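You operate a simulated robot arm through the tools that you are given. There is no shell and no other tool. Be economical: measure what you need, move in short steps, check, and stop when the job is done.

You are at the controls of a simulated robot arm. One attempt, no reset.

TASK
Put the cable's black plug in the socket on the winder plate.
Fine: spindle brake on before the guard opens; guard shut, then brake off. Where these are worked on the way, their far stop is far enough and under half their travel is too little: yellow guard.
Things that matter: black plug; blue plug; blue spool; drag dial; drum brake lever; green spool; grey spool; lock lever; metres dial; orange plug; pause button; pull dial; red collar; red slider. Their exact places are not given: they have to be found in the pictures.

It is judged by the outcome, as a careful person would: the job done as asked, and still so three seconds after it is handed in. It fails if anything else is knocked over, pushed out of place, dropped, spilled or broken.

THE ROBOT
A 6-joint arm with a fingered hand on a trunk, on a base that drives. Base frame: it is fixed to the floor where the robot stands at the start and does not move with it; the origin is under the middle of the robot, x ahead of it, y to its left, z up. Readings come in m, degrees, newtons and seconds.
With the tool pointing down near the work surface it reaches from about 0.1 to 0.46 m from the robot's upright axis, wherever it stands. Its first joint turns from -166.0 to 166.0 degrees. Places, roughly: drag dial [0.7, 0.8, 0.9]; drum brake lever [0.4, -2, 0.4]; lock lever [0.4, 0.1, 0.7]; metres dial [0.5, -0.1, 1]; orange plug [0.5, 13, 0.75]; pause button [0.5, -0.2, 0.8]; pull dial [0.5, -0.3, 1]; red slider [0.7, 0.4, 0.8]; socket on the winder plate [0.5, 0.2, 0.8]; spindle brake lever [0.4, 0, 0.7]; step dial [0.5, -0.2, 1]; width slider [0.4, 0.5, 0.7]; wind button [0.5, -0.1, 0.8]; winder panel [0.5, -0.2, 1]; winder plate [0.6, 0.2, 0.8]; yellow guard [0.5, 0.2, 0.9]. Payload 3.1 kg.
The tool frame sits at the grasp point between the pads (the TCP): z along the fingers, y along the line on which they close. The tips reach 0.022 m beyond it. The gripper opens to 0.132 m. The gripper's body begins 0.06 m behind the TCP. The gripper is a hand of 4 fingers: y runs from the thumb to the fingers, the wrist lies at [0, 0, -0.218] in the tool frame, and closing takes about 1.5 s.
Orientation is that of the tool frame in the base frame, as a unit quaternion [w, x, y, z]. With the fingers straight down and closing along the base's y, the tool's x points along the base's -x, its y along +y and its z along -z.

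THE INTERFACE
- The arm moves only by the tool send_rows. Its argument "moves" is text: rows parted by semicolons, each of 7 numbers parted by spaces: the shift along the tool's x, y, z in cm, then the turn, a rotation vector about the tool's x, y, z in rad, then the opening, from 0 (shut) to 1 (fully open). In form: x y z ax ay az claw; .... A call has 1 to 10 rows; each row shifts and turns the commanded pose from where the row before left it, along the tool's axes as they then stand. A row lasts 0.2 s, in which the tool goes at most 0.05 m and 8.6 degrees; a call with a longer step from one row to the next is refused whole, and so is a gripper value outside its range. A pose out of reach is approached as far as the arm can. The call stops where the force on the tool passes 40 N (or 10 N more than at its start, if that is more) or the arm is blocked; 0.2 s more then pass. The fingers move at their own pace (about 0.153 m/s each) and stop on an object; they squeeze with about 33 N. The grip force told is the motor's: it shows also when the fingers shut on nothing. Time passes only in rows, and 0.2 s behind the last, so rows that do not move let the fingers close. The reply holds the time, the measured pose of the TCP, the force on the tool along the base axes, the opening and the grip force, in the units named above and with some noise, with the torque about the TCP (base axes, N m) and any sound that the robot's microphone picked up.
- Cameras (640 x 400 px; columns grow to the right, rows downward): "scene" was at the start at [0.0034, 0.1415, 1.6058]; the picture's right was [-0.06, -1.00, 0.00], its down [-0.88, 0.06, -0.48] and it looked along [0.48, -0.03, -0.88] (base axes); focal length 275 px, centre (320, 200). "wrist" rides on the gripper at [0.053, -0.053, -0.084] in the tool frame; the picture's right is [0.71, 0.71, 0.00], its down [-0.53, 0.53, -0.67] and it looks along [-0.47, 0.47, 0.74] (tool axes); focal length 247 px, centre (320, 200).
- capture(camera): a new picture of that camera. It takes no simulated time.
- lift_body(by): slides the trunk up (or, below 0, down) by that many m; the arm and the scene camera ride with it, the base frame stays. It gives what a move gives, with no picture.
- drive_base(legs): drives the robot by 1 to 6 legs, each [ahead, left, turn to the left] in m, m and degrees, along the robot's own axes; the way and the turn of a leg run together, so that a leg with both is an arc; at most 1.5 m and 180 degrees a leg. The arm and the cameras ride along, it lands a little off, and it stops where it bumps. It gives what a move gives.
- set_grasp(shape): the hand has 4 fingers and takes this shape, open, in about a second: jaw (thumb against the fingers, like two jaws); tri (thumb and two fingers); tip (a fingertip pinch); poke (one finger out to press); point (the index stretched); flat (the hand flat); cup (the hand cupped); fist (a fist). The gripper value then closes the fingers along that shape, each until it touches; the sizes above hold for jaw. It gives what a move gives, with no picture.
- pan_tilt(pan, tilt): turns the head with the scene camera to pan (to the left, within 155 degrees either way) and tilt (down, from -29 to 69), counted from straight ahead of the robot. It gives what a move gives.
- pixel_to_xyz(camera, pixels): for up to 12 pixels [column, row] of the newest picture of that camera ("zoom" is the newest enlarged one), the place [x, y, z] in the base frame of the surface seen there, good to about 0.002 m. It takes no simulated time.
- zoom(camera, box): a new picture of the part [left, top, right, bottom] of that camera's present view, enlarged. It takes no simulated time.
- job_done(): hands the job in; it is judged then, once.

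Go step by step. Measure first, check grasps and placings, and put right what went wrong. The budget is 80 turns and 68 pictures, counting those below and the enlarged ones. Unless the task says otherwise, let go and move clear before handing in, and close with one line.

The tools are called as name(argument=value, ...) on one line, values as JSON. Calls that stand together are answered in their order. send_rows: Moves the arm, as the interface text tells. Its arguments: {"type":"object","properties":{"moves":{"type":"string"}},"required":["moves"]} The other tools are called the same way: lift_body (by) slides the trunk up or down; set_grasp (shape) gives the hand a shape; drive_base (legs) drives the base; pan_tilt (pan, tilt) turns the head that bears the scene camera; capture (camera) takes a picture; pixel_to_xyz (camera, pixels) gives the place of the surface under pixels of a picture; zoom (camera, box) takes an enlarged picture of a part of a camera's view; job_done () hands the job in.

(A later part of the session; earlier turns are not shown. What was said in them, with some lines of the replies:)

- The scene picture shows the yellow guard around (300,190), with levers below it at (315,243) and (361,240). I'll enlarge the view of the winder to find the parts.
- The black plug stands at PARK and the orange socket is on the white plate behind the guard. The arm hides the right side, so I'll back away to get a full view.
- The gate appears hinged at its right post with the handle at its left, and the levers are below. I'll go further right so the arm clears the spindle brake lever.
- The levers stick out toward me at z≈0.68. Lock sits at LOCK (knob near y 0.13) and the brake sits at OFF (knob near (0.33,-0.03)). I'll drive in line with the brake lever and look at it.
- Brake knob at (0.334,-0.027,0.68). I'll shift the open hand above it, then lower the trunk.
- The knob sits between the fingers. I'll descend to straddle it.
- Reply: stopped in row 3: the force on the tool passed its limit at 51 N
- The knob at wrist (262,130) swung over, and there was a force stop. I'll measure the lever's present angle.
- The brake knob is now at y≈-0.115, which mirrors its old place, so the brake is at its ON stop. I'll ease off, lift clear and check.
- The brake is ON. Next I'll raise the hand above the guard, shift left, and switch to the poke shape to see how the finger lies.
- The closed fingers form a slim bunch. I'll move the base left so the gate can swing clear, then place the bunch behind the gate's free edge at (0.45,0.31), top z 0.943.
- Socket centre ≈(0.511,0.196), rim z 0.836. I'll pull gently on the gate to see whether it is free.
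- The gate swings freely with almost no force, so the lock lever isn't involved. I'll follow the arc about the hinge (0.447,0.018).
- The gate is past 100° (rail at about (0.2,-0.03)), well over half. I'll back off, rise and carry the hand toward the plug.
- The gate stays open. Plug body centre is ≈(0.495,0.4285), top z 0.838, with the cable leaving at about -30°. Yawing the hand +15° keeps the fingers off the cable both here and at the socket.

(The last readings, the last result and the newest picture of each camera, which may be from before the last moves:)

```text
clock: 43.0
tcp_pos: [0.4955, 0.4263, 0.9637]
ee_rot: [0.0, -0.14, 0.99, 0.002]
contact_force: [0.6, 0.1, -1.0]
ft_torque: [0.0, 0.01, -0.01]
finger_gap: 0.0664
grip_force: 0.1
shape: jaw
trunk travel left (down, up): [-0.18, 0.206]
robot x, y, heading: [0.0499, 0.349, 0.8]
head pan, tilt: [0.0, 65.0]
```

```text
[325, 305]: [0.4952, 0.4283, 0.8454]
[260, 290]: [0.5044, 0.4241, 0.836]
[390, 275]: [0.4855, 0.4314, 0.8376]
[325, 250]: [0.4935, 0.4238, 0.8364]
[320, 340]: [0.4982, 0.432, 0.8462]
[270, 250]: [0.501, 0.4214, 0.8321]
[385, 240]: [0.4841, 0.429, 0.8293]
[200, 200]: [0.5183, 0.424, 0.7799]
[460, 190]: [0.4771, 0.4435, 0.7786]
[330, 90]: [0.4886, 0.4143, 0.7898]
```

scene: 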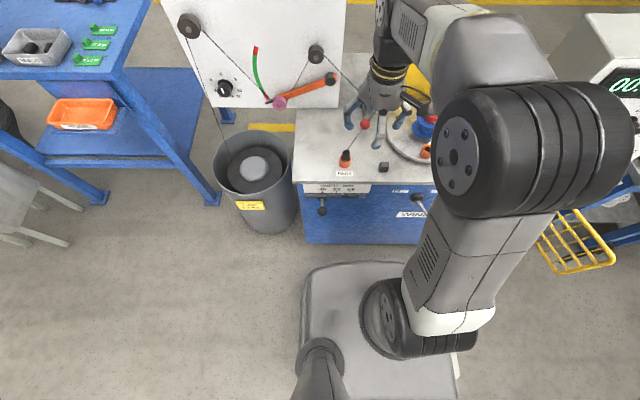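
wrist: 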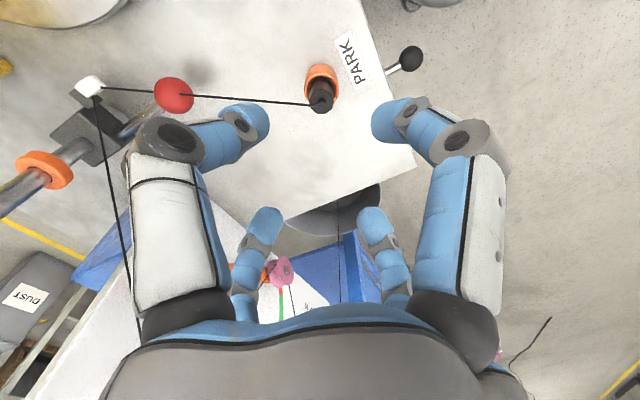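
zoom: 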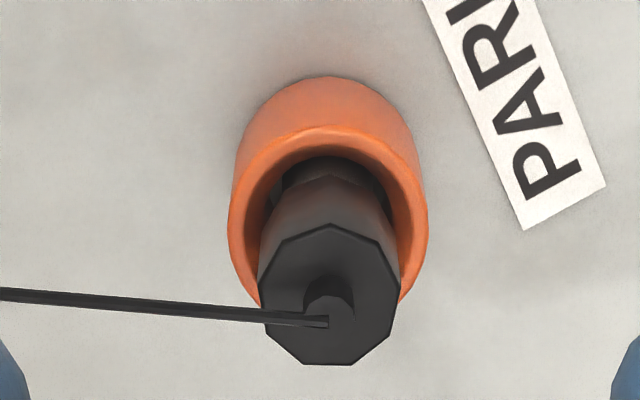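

Plug centre is ≈(0.496,0.4285) and the tool is within 2 mm of it. I'll descend around it.

send_rows(moves="0 0.2 4 0 0 0 0.5;0 0 4 0 0 0 0.5;0 0 3 0 0 0 0.5;0 0 1.7 0 0 0 0.5")

capture(camera="wrist")

```text
clock: 44.0
tcp_pos: [0.4927, 0.4285, 0.8387]
ee_rot: [0.0, -0.14, 0.99, 0.002]
contact_force: [0.6, 0.2, 0.0]
ft_torque: [0.02, -0.03, 0.06]
finger_gap: 0.0661
grip_force: 0.1
shape: jaw
trunk travel left (down, up): [-0.18, 0.206]
robot x, y, heading: [0.0445, 0.3502, 0.6]
head pan, tilt: [0.0, 65.0]
```

```text
30 pictures are left
```

wrist: 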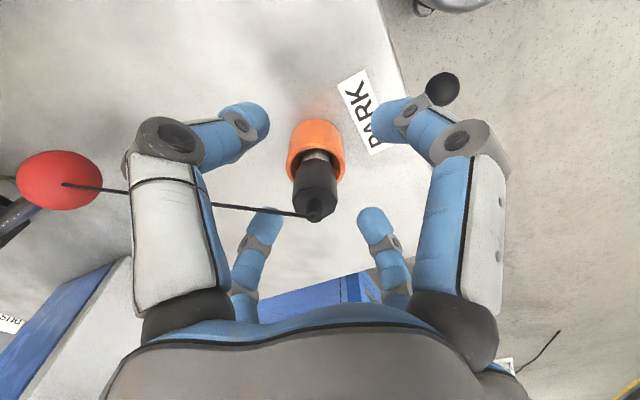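

send_rows(moves="-0.1 0 0.4 0 0 0 0.5;0 0 0 0 0 0 0.3;0 0 0 0 0 0 0.2;0 0 0 0 0 0 0;0 0 0 0 0 0 0;0 0 0 0 0 0 0;0 0 0 0 0 0 0")

capture(camera="wrist")

```text
clock: 45.6
tcp_pos: [0.4952, 0.4297, 0.8348]
ee_rot: [0.001, -0.14, 0.99, 0.002]
contact_force: [0.4, -0.6, 0.1]
ft_torque: [-0.01, -0.04, -0.04]
finger_gap: 0.0139
grip_force: 32.6
shape: jaw
trunk travel left (down, up): [-0.18, 0.206]
robot x, y, heading: [0.0496, 0.3512, 0.2]
head pan, tilt: [0.0, 65.0]
```

```text
29 pictures are left
```

wrist: 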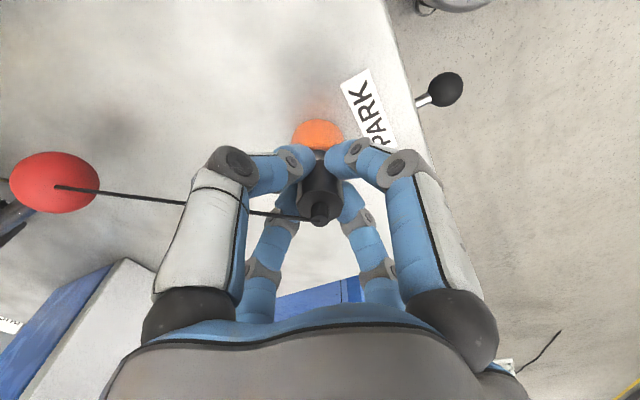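

The plug is gripped with force at 32.6. I'll lift it slowly out of the park cup.

send_rows(moves="0 0 -1 0 0 0 0;0 0 -1 0 0 0 0;0 0 -2 0 0 0 0;0 0 -2 0 0 0 0;0 0 -2 0 0 0 0")

capture(camera="wrist")

zoom(camera="scene", box=[280, 40, 480, 200])

```text
clock: 46.8
tcp_pos: [0.4941, 0.4295, 0.915]
ee_rot: [0.0, -0.14, 0.99, 0.002]
contact_force: [-0.2, 0.4, -1.1]
ft_torque: [0.0, -0.03, 0.04]
finger_gap: 0.0136
grip_force: 32.9
shape: jaw
trunk travel left (down, up): [-0.18, 0.206]
robot x, y, heading: [0.0482, 0.351, 0.3]
head pan, tilt: [0.0, 65.0]
```

```text
28 pictures are left
```

wrist: 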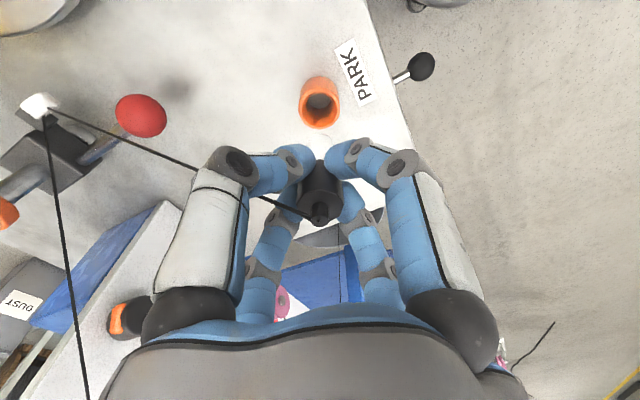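

```text
2.50 times, centred on (380, 120) of scene
```

zoom: 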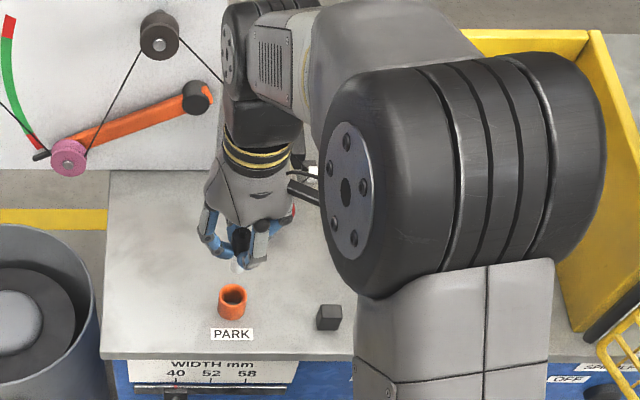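

The plug is out and held straight. I'll carry it over the socket at (0.511,0.196).

send_rows(moves="0 0 -2 0 0 0 0;0.605 -2.86 0 0 0 0 0;0.605 -2.86 0 0 0 0 0;0.605 -2.86 0 0 0 0 0;0.605 -2.86 0 0 0 0 0;0.605 -2.86 0 0 0 0 0;0.605 -2.86 0 0 0 0 0;0.605 -2.86 0 0 0 0 0;0.605 -2.86 0 0 0 0 0;0 0 0 0 0 0 0")

capture(camera="wrist")

```text
clock: 49.0
tcp_pos: [0.5124, 0.1966, 0.9331]
ee_rot: [0.001, -0.141, 0.99, 0.003]
contact_force: [-1.1, -0.5, -0.1]
ft_torque: [0.02, 0.01, 0.02]
finger_gap: 0.0134
grip_force: 33.2
shape: jaw
trunk travel left (down, up): [-0.18, 0.206]
robot x, y, heading: [0.0491, 0.3496, 0.5]
head pan, tilt: [0.0, 65.0]
```

```text
26 pictures are left
```

wrist: 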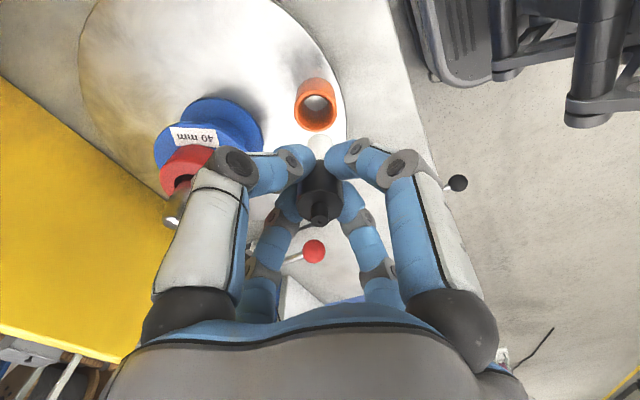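

zoom(camera="wrist", box=[260, 65, 380, 235])

pixel_to_xyz(camera="wrist", pixels=[[299, 105], [333, 103], [316, 94], [315, 129], [316, 105], [320, 207], [320, 150], [305, 185], [336, 185], [175, 210], [190, 165], [255, 150]])

```text
2.35 times, centred on (320, 150) of wrist
```

zoom: 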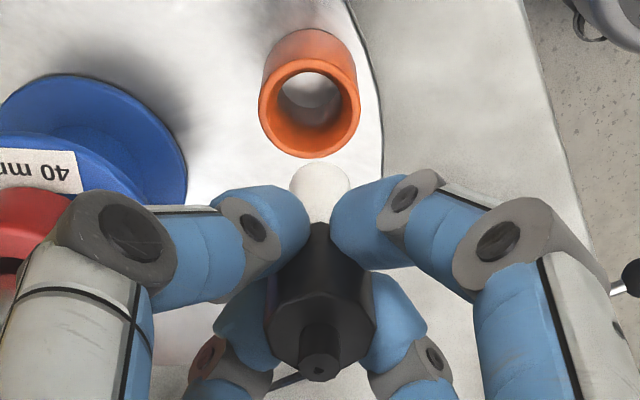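

```text
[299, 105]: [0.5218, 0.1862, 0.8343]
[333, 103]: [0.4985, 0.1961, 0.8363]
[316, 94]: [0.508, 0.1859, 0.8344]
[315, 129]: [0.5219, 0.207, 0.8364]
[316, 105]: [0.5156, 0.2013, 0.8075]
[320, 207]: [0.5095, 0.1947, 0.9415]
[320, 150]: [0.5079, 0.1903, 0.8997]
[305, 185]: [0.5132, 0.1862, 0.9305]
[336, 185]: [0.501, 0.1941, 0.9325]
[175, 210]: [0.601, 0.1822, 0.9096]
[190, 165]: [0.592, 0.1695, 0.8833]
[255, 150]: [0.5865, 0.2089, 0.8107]
```

Socket centre is ≈(0.512,0.195) and the plug axis ≈(0.511,0.196), so they are aligned within a couple of mm. I'll lower gently.

send_rows(moves="0 0 2 0 0 0 0;0 0 1.5 0 0 0 0;0 0 0.7 0 0 0 0;0 0 0.5 0 0 0 0")

zoom(camera="wrist", box=[220, 85, 420, 235])

```text
clock: 50.0
tcp_pos: [0.512, 0.1965, 0.8857]
ee_rot: [0.001, -0.14, 0.99, 0.001]
contact_force: [0.7, -0.6, 0.2]
ft_torque: [-0.03, -0.01, -0.01]
finger_gap: 0.0138
grip_force: 32.6
shape: jaw
trunk travel left (down, up): [-0.18, 0.206]
robot x, y, heading: [0.0496, 0.3552, 0.7]
head pan, tilt: [0.0, 65.0]
```

```text
2.67 times, centred on (320, 160) of wrist
```

zoom: 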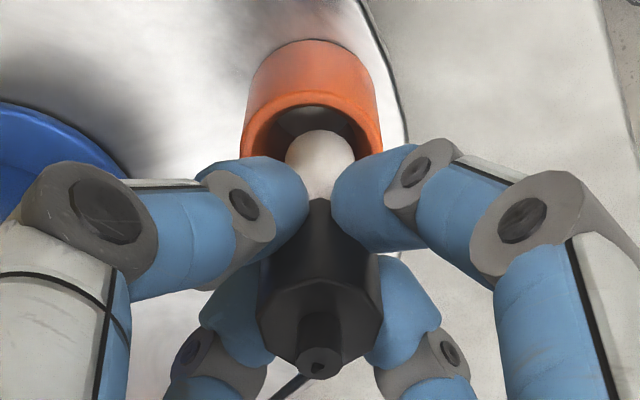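

The tip is about to enter, roughly 1.5 mm to the right of centre. I'll nudge it and go on down.

send_rows(moves="-0.1 -0.1 0 0 0 0 0;0 0 0.4 0 0 0 0;0 0 0.4 0 0 0 0;0 0 0.3 0 0 0 0")

zoom(camera="wrist", box=[220, 85, 420, 235])

```text
clock: 51.0
tcp_pos: [0.5131, 0.1958, 0.8757]
ee_rot: [0.001, -0.14, 0.99, 0.002]
contact_force: [0.6, -0.3, -0.1]
ft_torque: [0.01, -0.01, -0.02]
finger_gap: 0.0137
grip_force: 32.6
shape: jaw
trunk travel left (down, up): [-0.18, 0.206]
robot x, y, heading: [0.0509, 0.3509, 0.8]
head pan, tilt: [0.0, 65.0]
```

```text
2.67 times, centred on (320, 160) of wrist
```

zoom: 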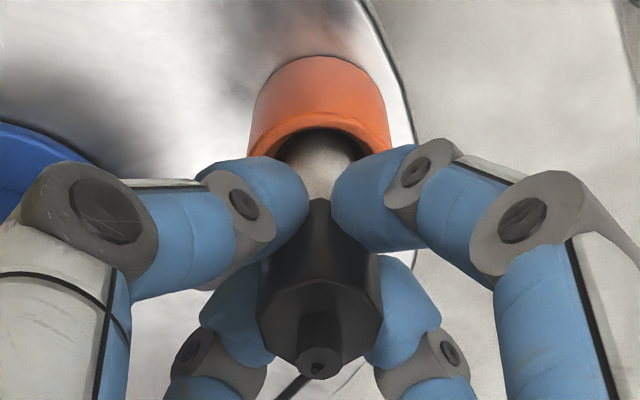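

The tip is inside the ring with no contact force. I'll lower until it seats.

send_rows(moves="0 0 0.4 0 0 0 0;0 0 0.4 0 0 0 0;0 0 0.3 0 0 0 0;0 0 0.3 0 0 0 0;0 0 0.2 0 0 0 0")

zoom(camera="wrist", box=[220, 85, 420, 235])

```text
clock: 52.2
tcp_pos: [0.5151, 0.197, 0.8597]
ee_rot: [0.002, -0.14, 0.99, 0.001]
contact_force: [-0.3, -0.1, 6.0]
ft_torque: [0.0, 0.03, 0.02]
finger_gap: 0.0138
grip_force: 33.0
shape: jaw
trunk travel left (down, up): [-0.18, 0.206]
robot x, y, heading: [0.0479, 0.3527, 0.3]
head pan, tilt: [0.0, 65.0]
```

```text
2.67 times, centred on (320, 160) of wrist
```

zoom: 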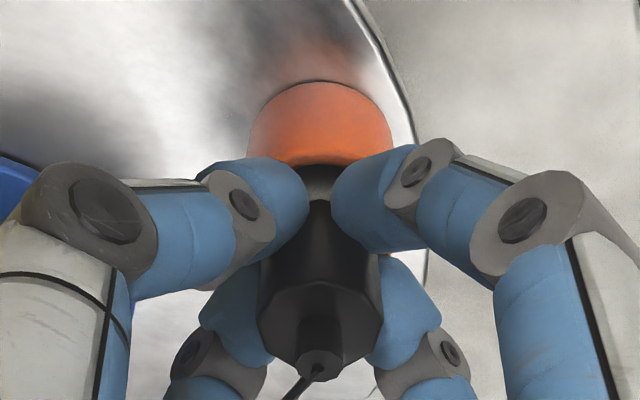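

Contact is 6 N at z 0.860. I'll press a little more to confirm it is seated.

send_rows(moves="0 0 0.2 0 0 0 0;0 0 0.2 0 0 0 0;0 0 0.2 0 0 0 0;0 0 0 0 0 0 0")

```text
clock: 52.9
tcp_pos: [0.5157, 0.1947, 0.8588]
ee_rot: [0.007, -0.14, 0.99, -0.001]
contact_force: [-2.8, 2.8, 18.5]
ft_torque: [-0.02, 0.12, -0.02]
finger_gap: 0.0145
grip_force: 33.2
shape: jaw
trunk travel left (down, up): [-0.18, 0.206]
robot x, y, heading: [0.0512, 0.3522, 0.6]
head pan, tilt: [0.0, 65.0]
stopped in row 3: the force on the tool passed its limit at 43 N (the readings are from after the stop); the commanded pose is now the measured one
```

It is firmly bottomed out. I'll open slightly and rise straight up.

send_rows(moves="0 0 0 0 0 0 0.2;0 0 0 0 0 0 0.3;0 0 0 0 0 0 0.35;0 0 0 0 0 0 0.35")

zoom(camera="wrist", box=[120, 0, 520, 260])

```text
clock: 53.9
tcp_pos: [0.5151, 0.1949, 0.8554]
ee_rot: [0.004, -0.14, 0.99, 0.0]
contact_force: [1.2, 0.2, -0.3]
ft_torque: [0.02, 0.01, 0.05]
finger_gap: 0.0458
grip_force: 0.0
shape: jaw
trunk travel left (down, up): [-0.18, 0.206]
robot x, y, heading: [0.0507, 0.3469, 0.5]
head pan, tilt: [0.0, 65.0]
```

```text
1.54 times, centred on (320, 130) of wrist
```

zoom: 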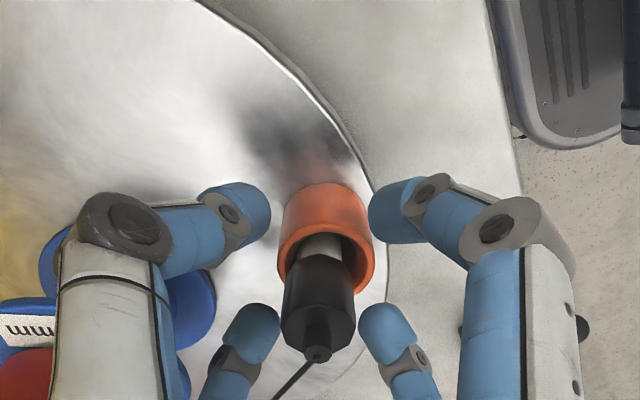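

send_rows(moves="0 0 -1.5 0 0 0 0.35;0 0 -2 0 0 0 0.35;0 0 -3 0 0 0 0.35;0 0 -3.5 0 0 0 0.35;0 0 -3.5 0 0 0 0.35;0 0 -3 0 0 0 0.35")

zoom(camera="wrist", box=[220, 0, 420, 150])

pixel_to_xyz(camera="zoom", pixels=[[300, 330], [300, 300], [300, 270], [300, 240]])

```text
clock: 55.3
tcp_pos: [0.5151, 0.1938, 1.0213]
ee_rot: [0.005, -0.139, 0.99, -0.001]
contact_force: [0.0, -0.3, 0.3]
ft_torque: [0.02, -0.03, -0.01]
finger_gap: 0.0461
grip_force: 0.0
shape: jaw
trunk travel left (down, up): [-0.18, 0.206]
robot x, y, heading: [0.0476, 0.3501, 0.3]
head pan, tilt: [0.0, 65.0]
```

```text
2.67 times, centred on (320, 75) of wrist
```

zoom: 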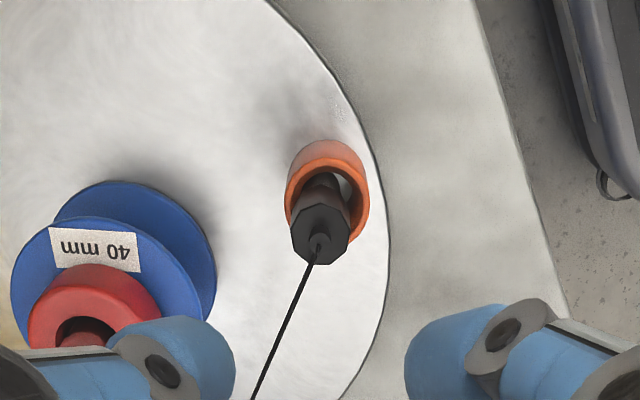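

```text
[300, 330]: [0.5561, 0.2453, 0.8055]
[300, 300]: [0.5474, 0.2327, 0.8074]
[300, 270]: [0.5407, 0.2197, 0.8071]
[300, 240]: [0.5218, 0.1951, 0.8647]
```

The plug is seated: its top is at z 0.865, the same stand-off as in park. I'll retract, close the fingers, and reposition to shut the gate from its outer side.

send_rows(moves="3.44 1 0 0 0 0 0.35;3.44 1 0 0 0 0 0.35;3.44 1 0 0 0 0 0;3.44 1 0 0 0 0 0;3.44 1 0 0 0 0 0;3.44 1 0 0 0 0 0;0 0 0 0 0 0.131 0;0 0 0 0 0 0.131 0;0 0 0 0 0 0 0")

drive_base(legs=[[-0.07, -0.23, 0]])

capture(camera="wrist")

capture(camera="scene")

```text
clock: 57.3
tcp_pos: [0.2992, 0.1938, 1.0191]
ee_rot: [0.006, -0.01, 1.0, 0.0]
contact_force: [-0.1, -0.7, 1.3]
ft_torque: [0.0, 0.02, -0.03]
finger_gap: 0.0
grip_force: 32.7
shape: jaw
trunk travel left (down, up): [-0.18, 0.206]
robot x, y, heading: [0.0497, 0.3517, 0.5]
head pan, tilt: [0.0, 65.0]
```

```text
clock: 59.1
tcp_pos: [0.2296, -0.0385, 1.0204]
ee_rot: [0.005, -0.01, 1.0, 0.0]
contact_force: [-0.3, 1.4, 1.1]
ft_torque: [0.0, 0.01, 0.02]
finger_gap: 0.0
grip_force: 33.0
shape: jaw
trunk travel left (down, up): [-0.18, 0.206]
robot x, y, heading: [-0.0166, 0.1209, 0.5]
head pan, tilt: [0.0, 65.0]
```

```text
19 pictures are left
```

wrist: 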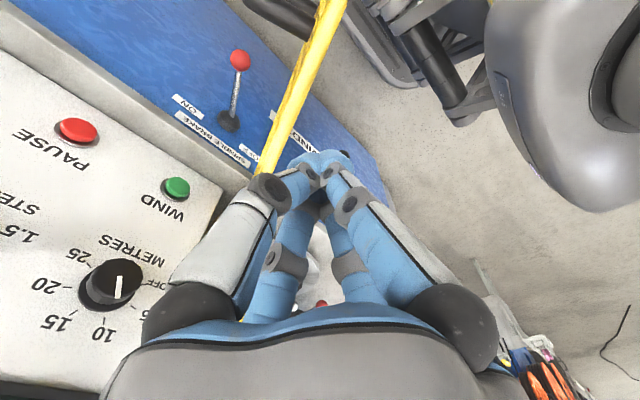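

```text
18 pictures are left
```

scene: 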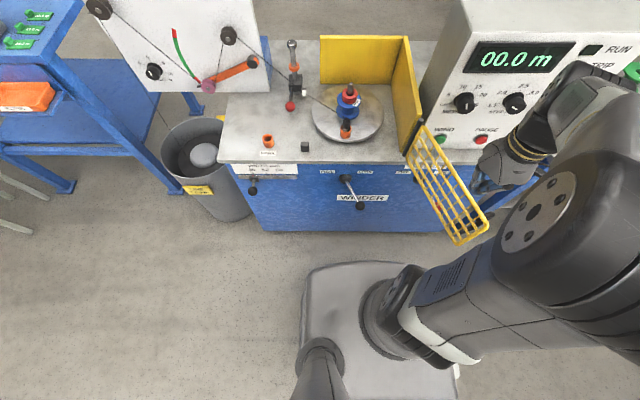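

pixel_to_xyz(camera="wrist", pixels=[[333, 10], [310, 65], [275, 145]])

zoom(camera="scene", box=[270, 60, 510, 250])

pixel_to_xyz(camera="zoom", pixels=[[425, 310], [495, 480], [400, 240], [500, 395], [570, 390], [205, 180], [190, 150], [160, 105]])

```text
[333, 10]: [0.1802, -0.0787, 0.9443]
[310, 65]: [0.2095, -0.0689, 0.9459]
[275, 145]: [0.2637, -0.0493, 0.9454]
```

```text
2.11 times, centred on (390, 155) of scene
```

zoom: 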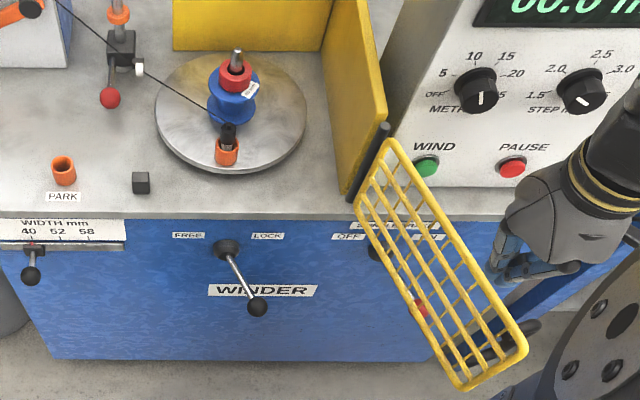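

```text
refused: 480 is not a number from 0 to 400
```

The gate is at about 110°. I'll go over it to its outer side at (0.285,-0.12) and come down.

send_rows(moves="-1.85 -2.75 0 0 0 0 0;-1.85 -2.75 0 0 0 0 0;-1.85 -2.75 0 0 0 0 0;0 0 3.5 0 0 0 0;0 0 3.5 0 0 0 0;0 0 3.5 0 0 0 0")

capture(camera="scene")

```text
clock: 60.5
tcp_pos: [0.2886, -0.1176, 0.9157]
ee_rot: [0.005, -0.01, 1.0, 0.0]
contact_force: [0.6, -0.1, 1.0]
ft_torque: [0.0, -0.02, 0.02]
finger_gap: 0.0
grip_force: 33.3
shape: jaw
trunk travel left (down, up): [-0.18, 0.206]
robot x, y, heading: [-0.0155, 0.1219, 0.5]
head pan, tilt: [0.0, 65.0]
```

```text
16 pictures are left
```

scene: 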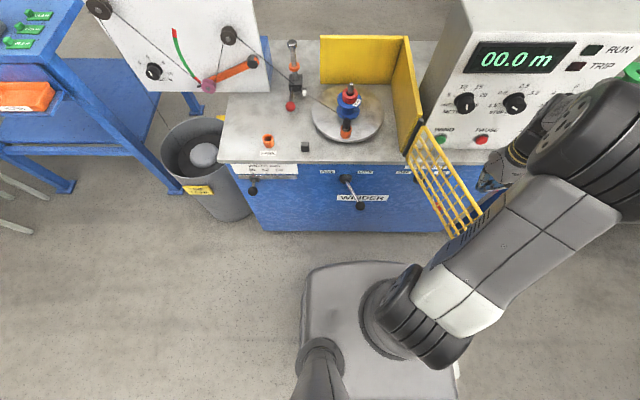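

send_rows(moves="0.97 1.95 0 0 0 0 0;0.97 1.95 0 0 0 0 0;0.7 1.62 0 0 0 0 0;0.7 1.62 0 0 0 0 0;0.41 1.71 0 0 0 0 0;0.41 1.71 0 0 0 0 0;0.11 1.76 0 0 0 0 0;0.11 1.76 0 0 0 0 0;-0.2 1.75 0 0 0 0 0;-0.2 1.75 0 0 0 0 0")

capture(camera="scene")

```text
clock: 62.7
tcp_pos: [0.2444, 0.0567, 0.9155]
ee_rot: [0.005, -0.01, 1.0, 0.001]
contact_force: [0.2, -1.0, 0.8]
ft_torque: [0.01, -0.01, 0.01]
finger_gap: 0.0
grip_force: 32.7
shape: jaw
trunk travel left (down, up): [-0.18, 0.206]
robot x, y, heading: [-0.0153, 0.1219, 0.4]
head pan, tilt: [0.0, 65.0]
```

```text
15 pictures are left
```

scene: 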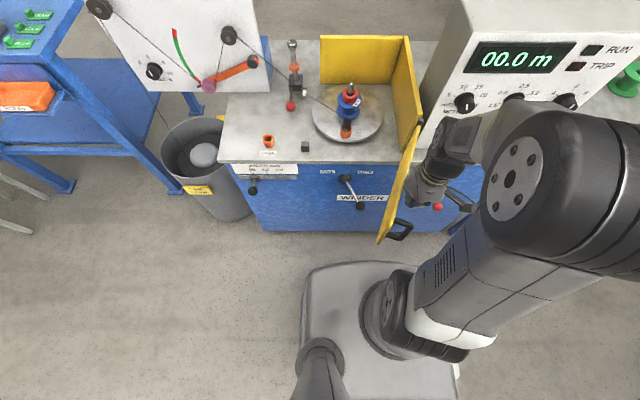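

send_rows(moves="-0.8 1.7 0 0 0 0 0;-0.6 1.7 0 0 0 0 0;-0.79 1.58 0 0 0 0 0;-0.79 1.58 0 0 0 0 0;-1.05 1.42 0 0 0 0 0;-1.05 1.42 0 0 0 0 0;-1.28 1.22 0 0 0 0 0;-1.28 1.22 0 0 0 0 0;-1.47 0.98 0 0 0 0 0;-1.47 0.98 0 0 0 0 0")

capture(camera="wrist")

```text
clock: 64.9
tcp_pos: [0.3488, 0.1967, 0.9153]
ee_rot: [0.005, -0.01, 1.0, 0.0]
contact_force: [-0.1, -0.1, 0.6]
ft_torque: [0.01, 0.02, 0.0]
finger_gap: 0.0
grip_force: 32.7
shape: jaw
trunk travel left (down, up): [-0.18, 0.206]
robot x, y, heading: [-0.0206, 0.1204, 0.4]
head pan, tilt: [0.0, 65.0]
```

```text
14 pictures are left
```

wrist: 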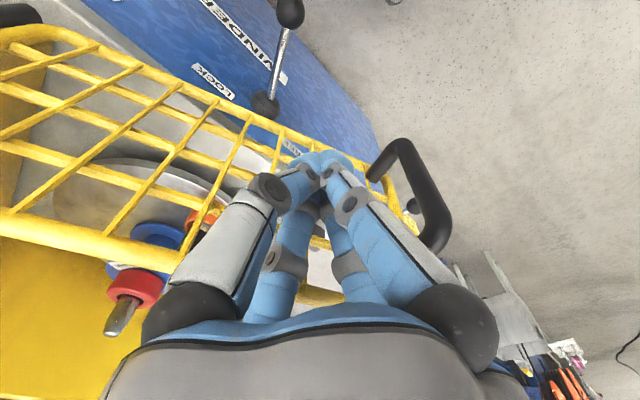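

send_rows(moves="-1.6 0.7 0 0 0 0 0;-1.6 0.7 0 0 0 0 0;-1.2 0.27 0 0 0 0 0;-1.2 0.27 0 0 0 0 0;-1.1 0.27 0 0 0 0 0;-0.5 0 0 0 0 0 0;-0.5 0 0 0 0 0 0;-0.5 0 0 0 0 0 0")

capture(camera="wrist")

```text
clock: 66.7
tcp_pos: [0.4176, 0.2212, 0.9168]
ee_rot: [-0.002, -0.011, 1.0, -0.001]
contact_force: [-21.6, -1.4, 13.7]
ft_torque: [0.1, -0.99, -0.01]
finger_gap: 0.0
grip_force: 32.6
shape: jaw
trunk travel left (down, up): [-0.18, 0.206]
robot x, y, heading: [-0.0207, 0.121, 0.7]
head pan, tilt: [0.0, 65.0]
stopped in row 8: the force on the tool passed its limit at 43 N (the readings are from after the stop); the commanded pose is now the measured one
```

```text
13 pictures are left
```

wrist: 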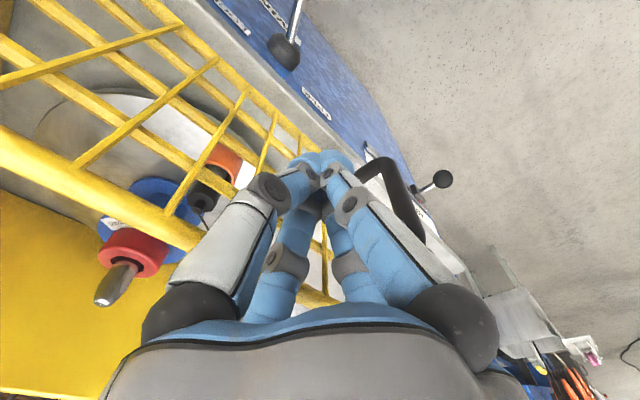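

The gate hit its stop. I'll back off and check that it is shut.

send_rows(moves="0.5 0 0 0 0 0 0;2 -0.5 0 0 0 0 0;3 -1 0 0 0 0 0;0 0 -3.5 0 0 0 0;0 0 -3.5 0 0 0 0;0 0 -3.5 0 0 0 0;0 -3 -1 0 0 0 0")

capture(camera="wrist")

zoom(camera="scene", box=[220, 30, 480, 210])

```text
clock: 68.3
tcp_pos: [0.3717, 0.1768, 1.031]
ee_rot: [-0.002, -0.01, 1.0, 0.0]
contact_force: [-0.1, 0.3, -1.0]
ft_torque: [0.04, -0.02, -0.01]
finger_gap: 0.0
grip_force: 33.2
shape: jaw
trunk travel left (down, up): [-0.18, 0.206]
robot x, y, heading: [-0.0176, 0.1221, 0.3]
head pan, tilt: [0.0, 65.0]
```

```text
12 pictures are left
```

wrist: 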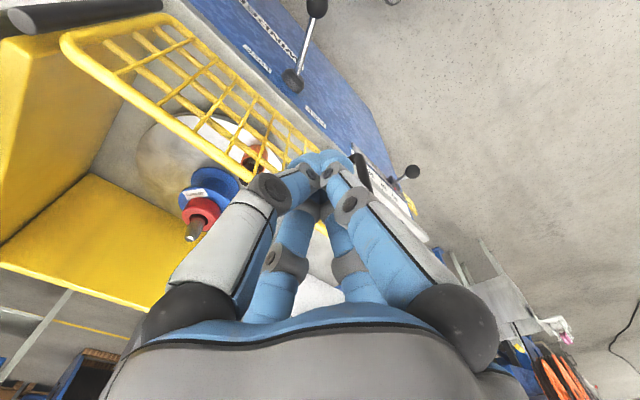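

```text
2.22 times, centred on (350, 120) of scene
```

zoom: 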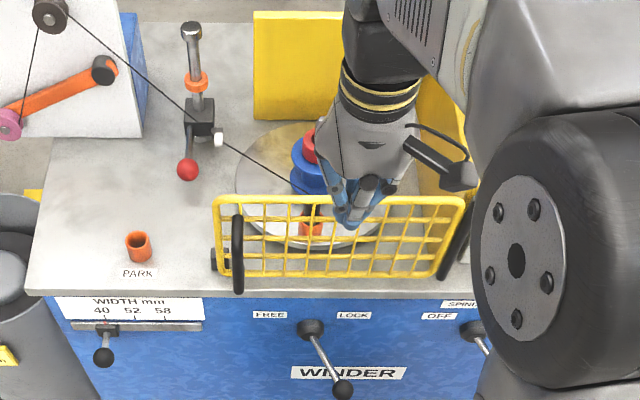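

pixel_to_xyz(camera="zoom", pixels=[[220, 199], [300, 199], [455, 203], [238, 235], [315, 215], [217, 262]])

```text
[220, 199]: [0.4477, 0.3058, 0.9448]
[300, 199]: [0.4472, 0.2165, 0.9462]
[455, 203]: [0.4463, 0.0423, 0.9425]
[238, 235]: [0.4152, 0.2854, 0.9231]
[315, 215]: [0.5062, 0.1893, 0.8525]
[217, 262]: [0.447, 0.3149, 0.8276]
```

The guard is fully shut (rail at x≈0.447 along its length). Now I'll line up to the right of the brake knob to push it back to OFF.

send_rows(moves="3 0 0 0 0 0 0;0 0 0 0 0 0 0")

drive_base(legs=[[0, -0.2, 0]])

send_rows(moves="0 -3 0 0 0 0 0;0 -3 0 0 0 0 0;0 -3 0 0 0 0 0;0 -3 0 0 0 0 0;0 -3 0 0 0 0 0")

lift_body(by=-0.16)

capture(camera="wrist")

```text
clock: 68.9
tcp_pos: [0.3428, 0.1754, 1.0297]
ee_rot: [-0.002, -0.011, 1.0, -0.001]
contact_force: [0.9, 0.1, 0.1]
ft_torque: [-0.01, 0.01, 0.05]
finger_gap: 0.0001
grip_force: 32.9
shape: jaw
trunk travel left (down, up): [-0.18, 0.206]
robot x, y, heading: [-0.0171, 0.1193, 0.8]
head pan, tilt: [0.0, 65.0]
```

```text
clock: 70.5
tcp_pos: [0.3417, -0.0236, 1.0318]
ee_rot: [-0.002, -0.009, 1.0, 0.0]
contact_force: [0.9, -0.4, 0.1]
ft_torque: [0.03, 0.04, -0.01]
finger_gap: 0.0002
grip_force: 33.4
shape: jaw
trunk travel left (down, up): [-0.18, 0.206]
robot x, y, heading: [-0.0167, -0.0758, 0.2]
head pan, tilt: [0.0, 65.0]
```

```text
clock: 71.7
tcp_pos: [0.3468, -0.1736, 1.0314]
ee_rot: [-0.002, -0.01, 1.0, 0.0]
contact_force: [0.3, -1.0, 0.1]
ft_torque: [0.02, 0.02, -0.03]
finger_gap: 0.0003
grip_force: 32.7
shape: jaw
trunk travel left (down, up): [-0.18, 0.206]
robot x, y, heading: [-0.0195, -0.0778, 0.6]
head pan, tilt: [0.0, 65.0]
```

```text
clock: 73.5
tcp_pos: [0.3473, -0.1729, 0.8721]
ee_rot: [-0.003, -0.009, 1.0, -0.001]
contact_force: [0.6, 0.5, -0.1]
ft_torque: [0.01, -0.01, 0.02]
finger_gap: 0.0002
grip_force: 32.9
shape: jaw
trunk travel left (down, up): [-0.02, 0.366]
robot x, y, heading: [-0.0204, -0.0775, 0.5]
head pan, tilt: [0.0, 65.0]
```

```text
10 pictures are left
```

wrist: 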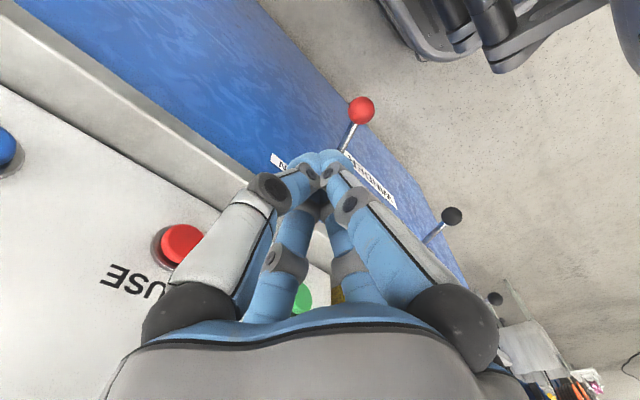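

send_rows(moves="0 0 4 0 0 0 0;0 0 4 0 0 0 0;0 0 4 0 0 0 0;0 0 4 0 0 0 0;0 0 3.6 0 0 0 0")

capture(camera="wrist")

```text
clock: 74.7
tcp_pos: [0.3451, -0.172, 0.6747]
ee_rot: [-0.002, -0.009, 1.0, -0.001]
contact_force: [-0.8, -0.6, 0.4]
ft_torque: [-0.02, -0.03, 0.0]
finger_gap: 0.0002
grip_force: 32.7
shape: jaw
trunk travel left (down, up): [-0.02, 0.366]
robot x, y, heading: [-0.0163, -0.0815, 0.5]
head pan, tilt: [0.0, 65.0]
```

```text
9 pictures are left
```

wrist: 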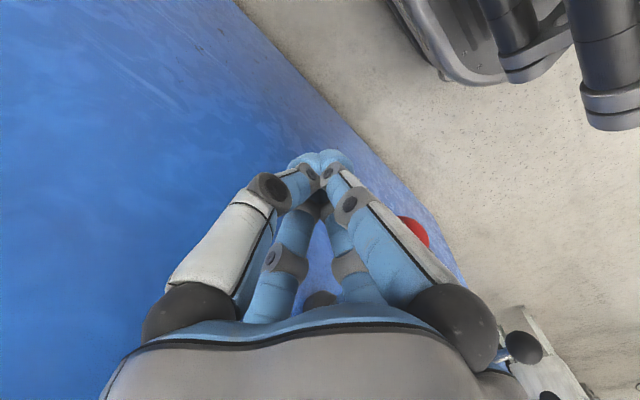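

send_rows(moves="0 1.5 0 0 0 0 0;0 1.5 0 0 0 0 0;0 1.5 0 0 0 0 0;0 1.5 0 0 0 0 0;0 1.5 0 0 0 0 0;0 1.5 0 0 0 0 0;0 1.2 0 0 0 0 0;0 1 0 0 0 0 0;0 0.8 0 0 0 0 0;0 0.8 0 0 0 0 0")

capture(camera="wrist")

```text
clock: 76.9
tcp_pos: [0.3443, -0.0488, 0.6759]
ee_rot: [-0.002, -0.009, 1.0, -0.001]
contact_force: [0.8, -29.4, 5.5]
ft_torque: [-0.03, -0.02, 0.0]
finger_gap: 0.0001
grip_force: 33.0
shape: jaw
trunk travel left (down, up): [-0.02, 0.366]
robot x, y, heading: [-0.0153, -0.0764, 0.4]
head pan, tilt: [0.0, 65.0]
```

```text
8 pictures are left
```

wrist: 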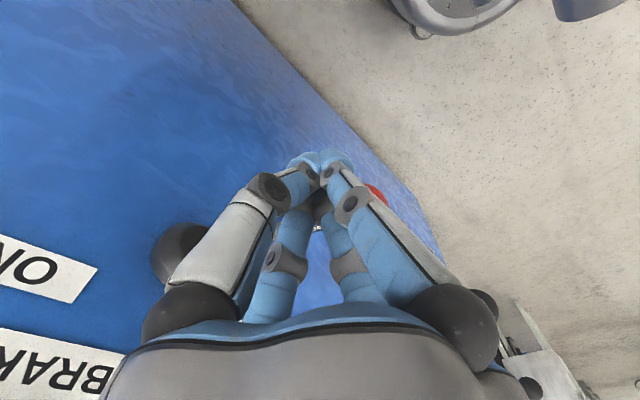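

A steady 29 N means the lever is against its OFF stop. I'll back off, rise clear and verify everything.

send_rows(moves="0 -1 0 0 0 0 0;0 -3 0 0 0 0 0;0 -3 0 0 0 0 0;0 0 -4 0 0 0 0;0 0 -4 0 0 0 0;0 0 -4 0 0 0 0;0 0 -4 0 0 0 0;0 0 -4 0 0 0 0")

lift_body(by=0.2)

drive_base(legs=[[-0.3, 0, 0], [0, -0.4, 0]])

pan_tilt(pan=15, tilt=42)

zoom(camera="scene", box=[120, 90, 360, 250])

```text
clock: 78.7
tcp_pos: [0.3435, -0.1127, 0.8749]
ee_rot: [-0.003, -0.01, 1.0, 0.0]
contact_force: [-0.7, -0.3, 0.4]
ft_torque: [-0.01, -0.01, -0.02]
finger_gap: 0.0
grip_force: 34.0
shape: jaw
trunk travel left (down, up): [-0.02, 0.366]
robot x, y, heading: [-0.0169, -0.0769, 0.6]
head pan, tilt: [0.0, 65.0]
```

```text
clock: 80.9
tcp_pos: [0.3451, -0.113, 1.0749]
ee_rot: [-0.003, -0.01, 1.0, -0.001]
contact_force: [-0.2, 1.0, 0.6]
ft_torque: [0.02, 0.03, 0.01]
finger_gap: 0.0001
grip_force: 32.9
shape: jaw
trunk travel left (down, up): [-0.22, 0.166]
robot x, y, heading: [-0.0158, -0.0753, 0.3]
head pan, tilt: [0.0, 65.0]
```

```text
clock: 85.0
tcp_pos: [0.0403, -0.514, 1.0736]
ee_rot: [-0.003, -0.009, 1.0, -0.001]
contact_force: [0.6, 0.4, 0.2]
ft_torque: [0.01, 0.01, -0.03]
finger_gap: 0.0003
grip_force: 33.3
shape: jaw
trunk travel left (down, up): [-0.22, 0.166]
robot x, y, heading: [-0.3232, -0.4769, 0.5]
head pan, tilt: [0.0, 65.0]
```

```text
clock: 85.9
tcp_pos: [0.0397, -0.5144, 1.0742]
ee_rot: [-0.003, -0.01, 1.0, -0.002]
contact_force: [-0.1, -0.1, 0.1]
ft_torque: [-0.02, 0.01, -0.02]
finger_gap: 0.0002
grip_force: 32.8
shape: jaw
trunk travel left (down, up): [-0.22, 0.166]
robot x, y, heading: [-0.3179, -0.4734, 0.6]
head pan, tilt: [15.0, 42.0]
```

```text
2.50 times, centred on (240, 170) of scene
```

zoom: 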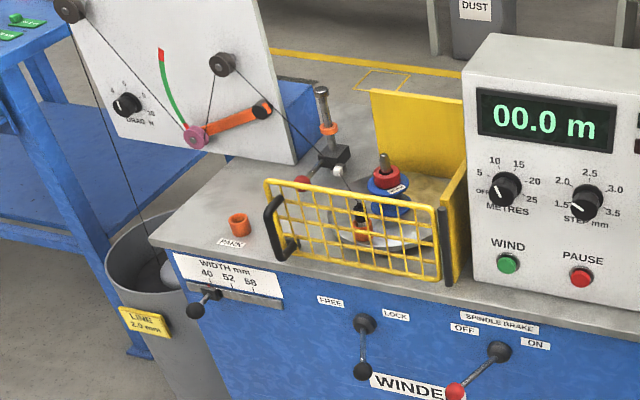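

pixel_to_xyz(camera="zoom", pixels=[[455, 391], [498, 352], [362, 370], [365, 322], [271, 182], [435, 205]])

zoom(camera="scene", box=[210, 140, 300, 210])

```text
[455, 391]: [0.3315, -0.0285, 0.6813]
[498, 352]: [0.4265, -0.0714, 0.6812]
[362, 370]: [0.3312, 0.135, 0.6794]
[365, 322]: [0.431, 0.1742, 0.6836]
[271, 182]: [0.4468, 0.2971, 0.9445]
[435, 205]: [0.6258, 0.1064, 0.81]
```

```text
5.71 times, centred on (255, 175) of scene
```

zoom: 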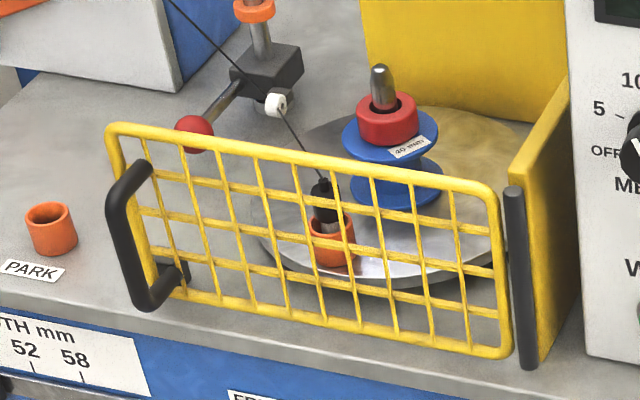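

The plug stands in the plate's socket, the guard is shut (rail at x≈0.447), and the brake knob is back at OFF (0.33,-0.03). Nothing else has moved and the hand is clear, so I'm handing in.

job_done()

```text
The job is handed in.
```

The black plug is in the winder plate's socket: I set the spindle brake on before opening the guard, then shut the guard and took the brake off again.
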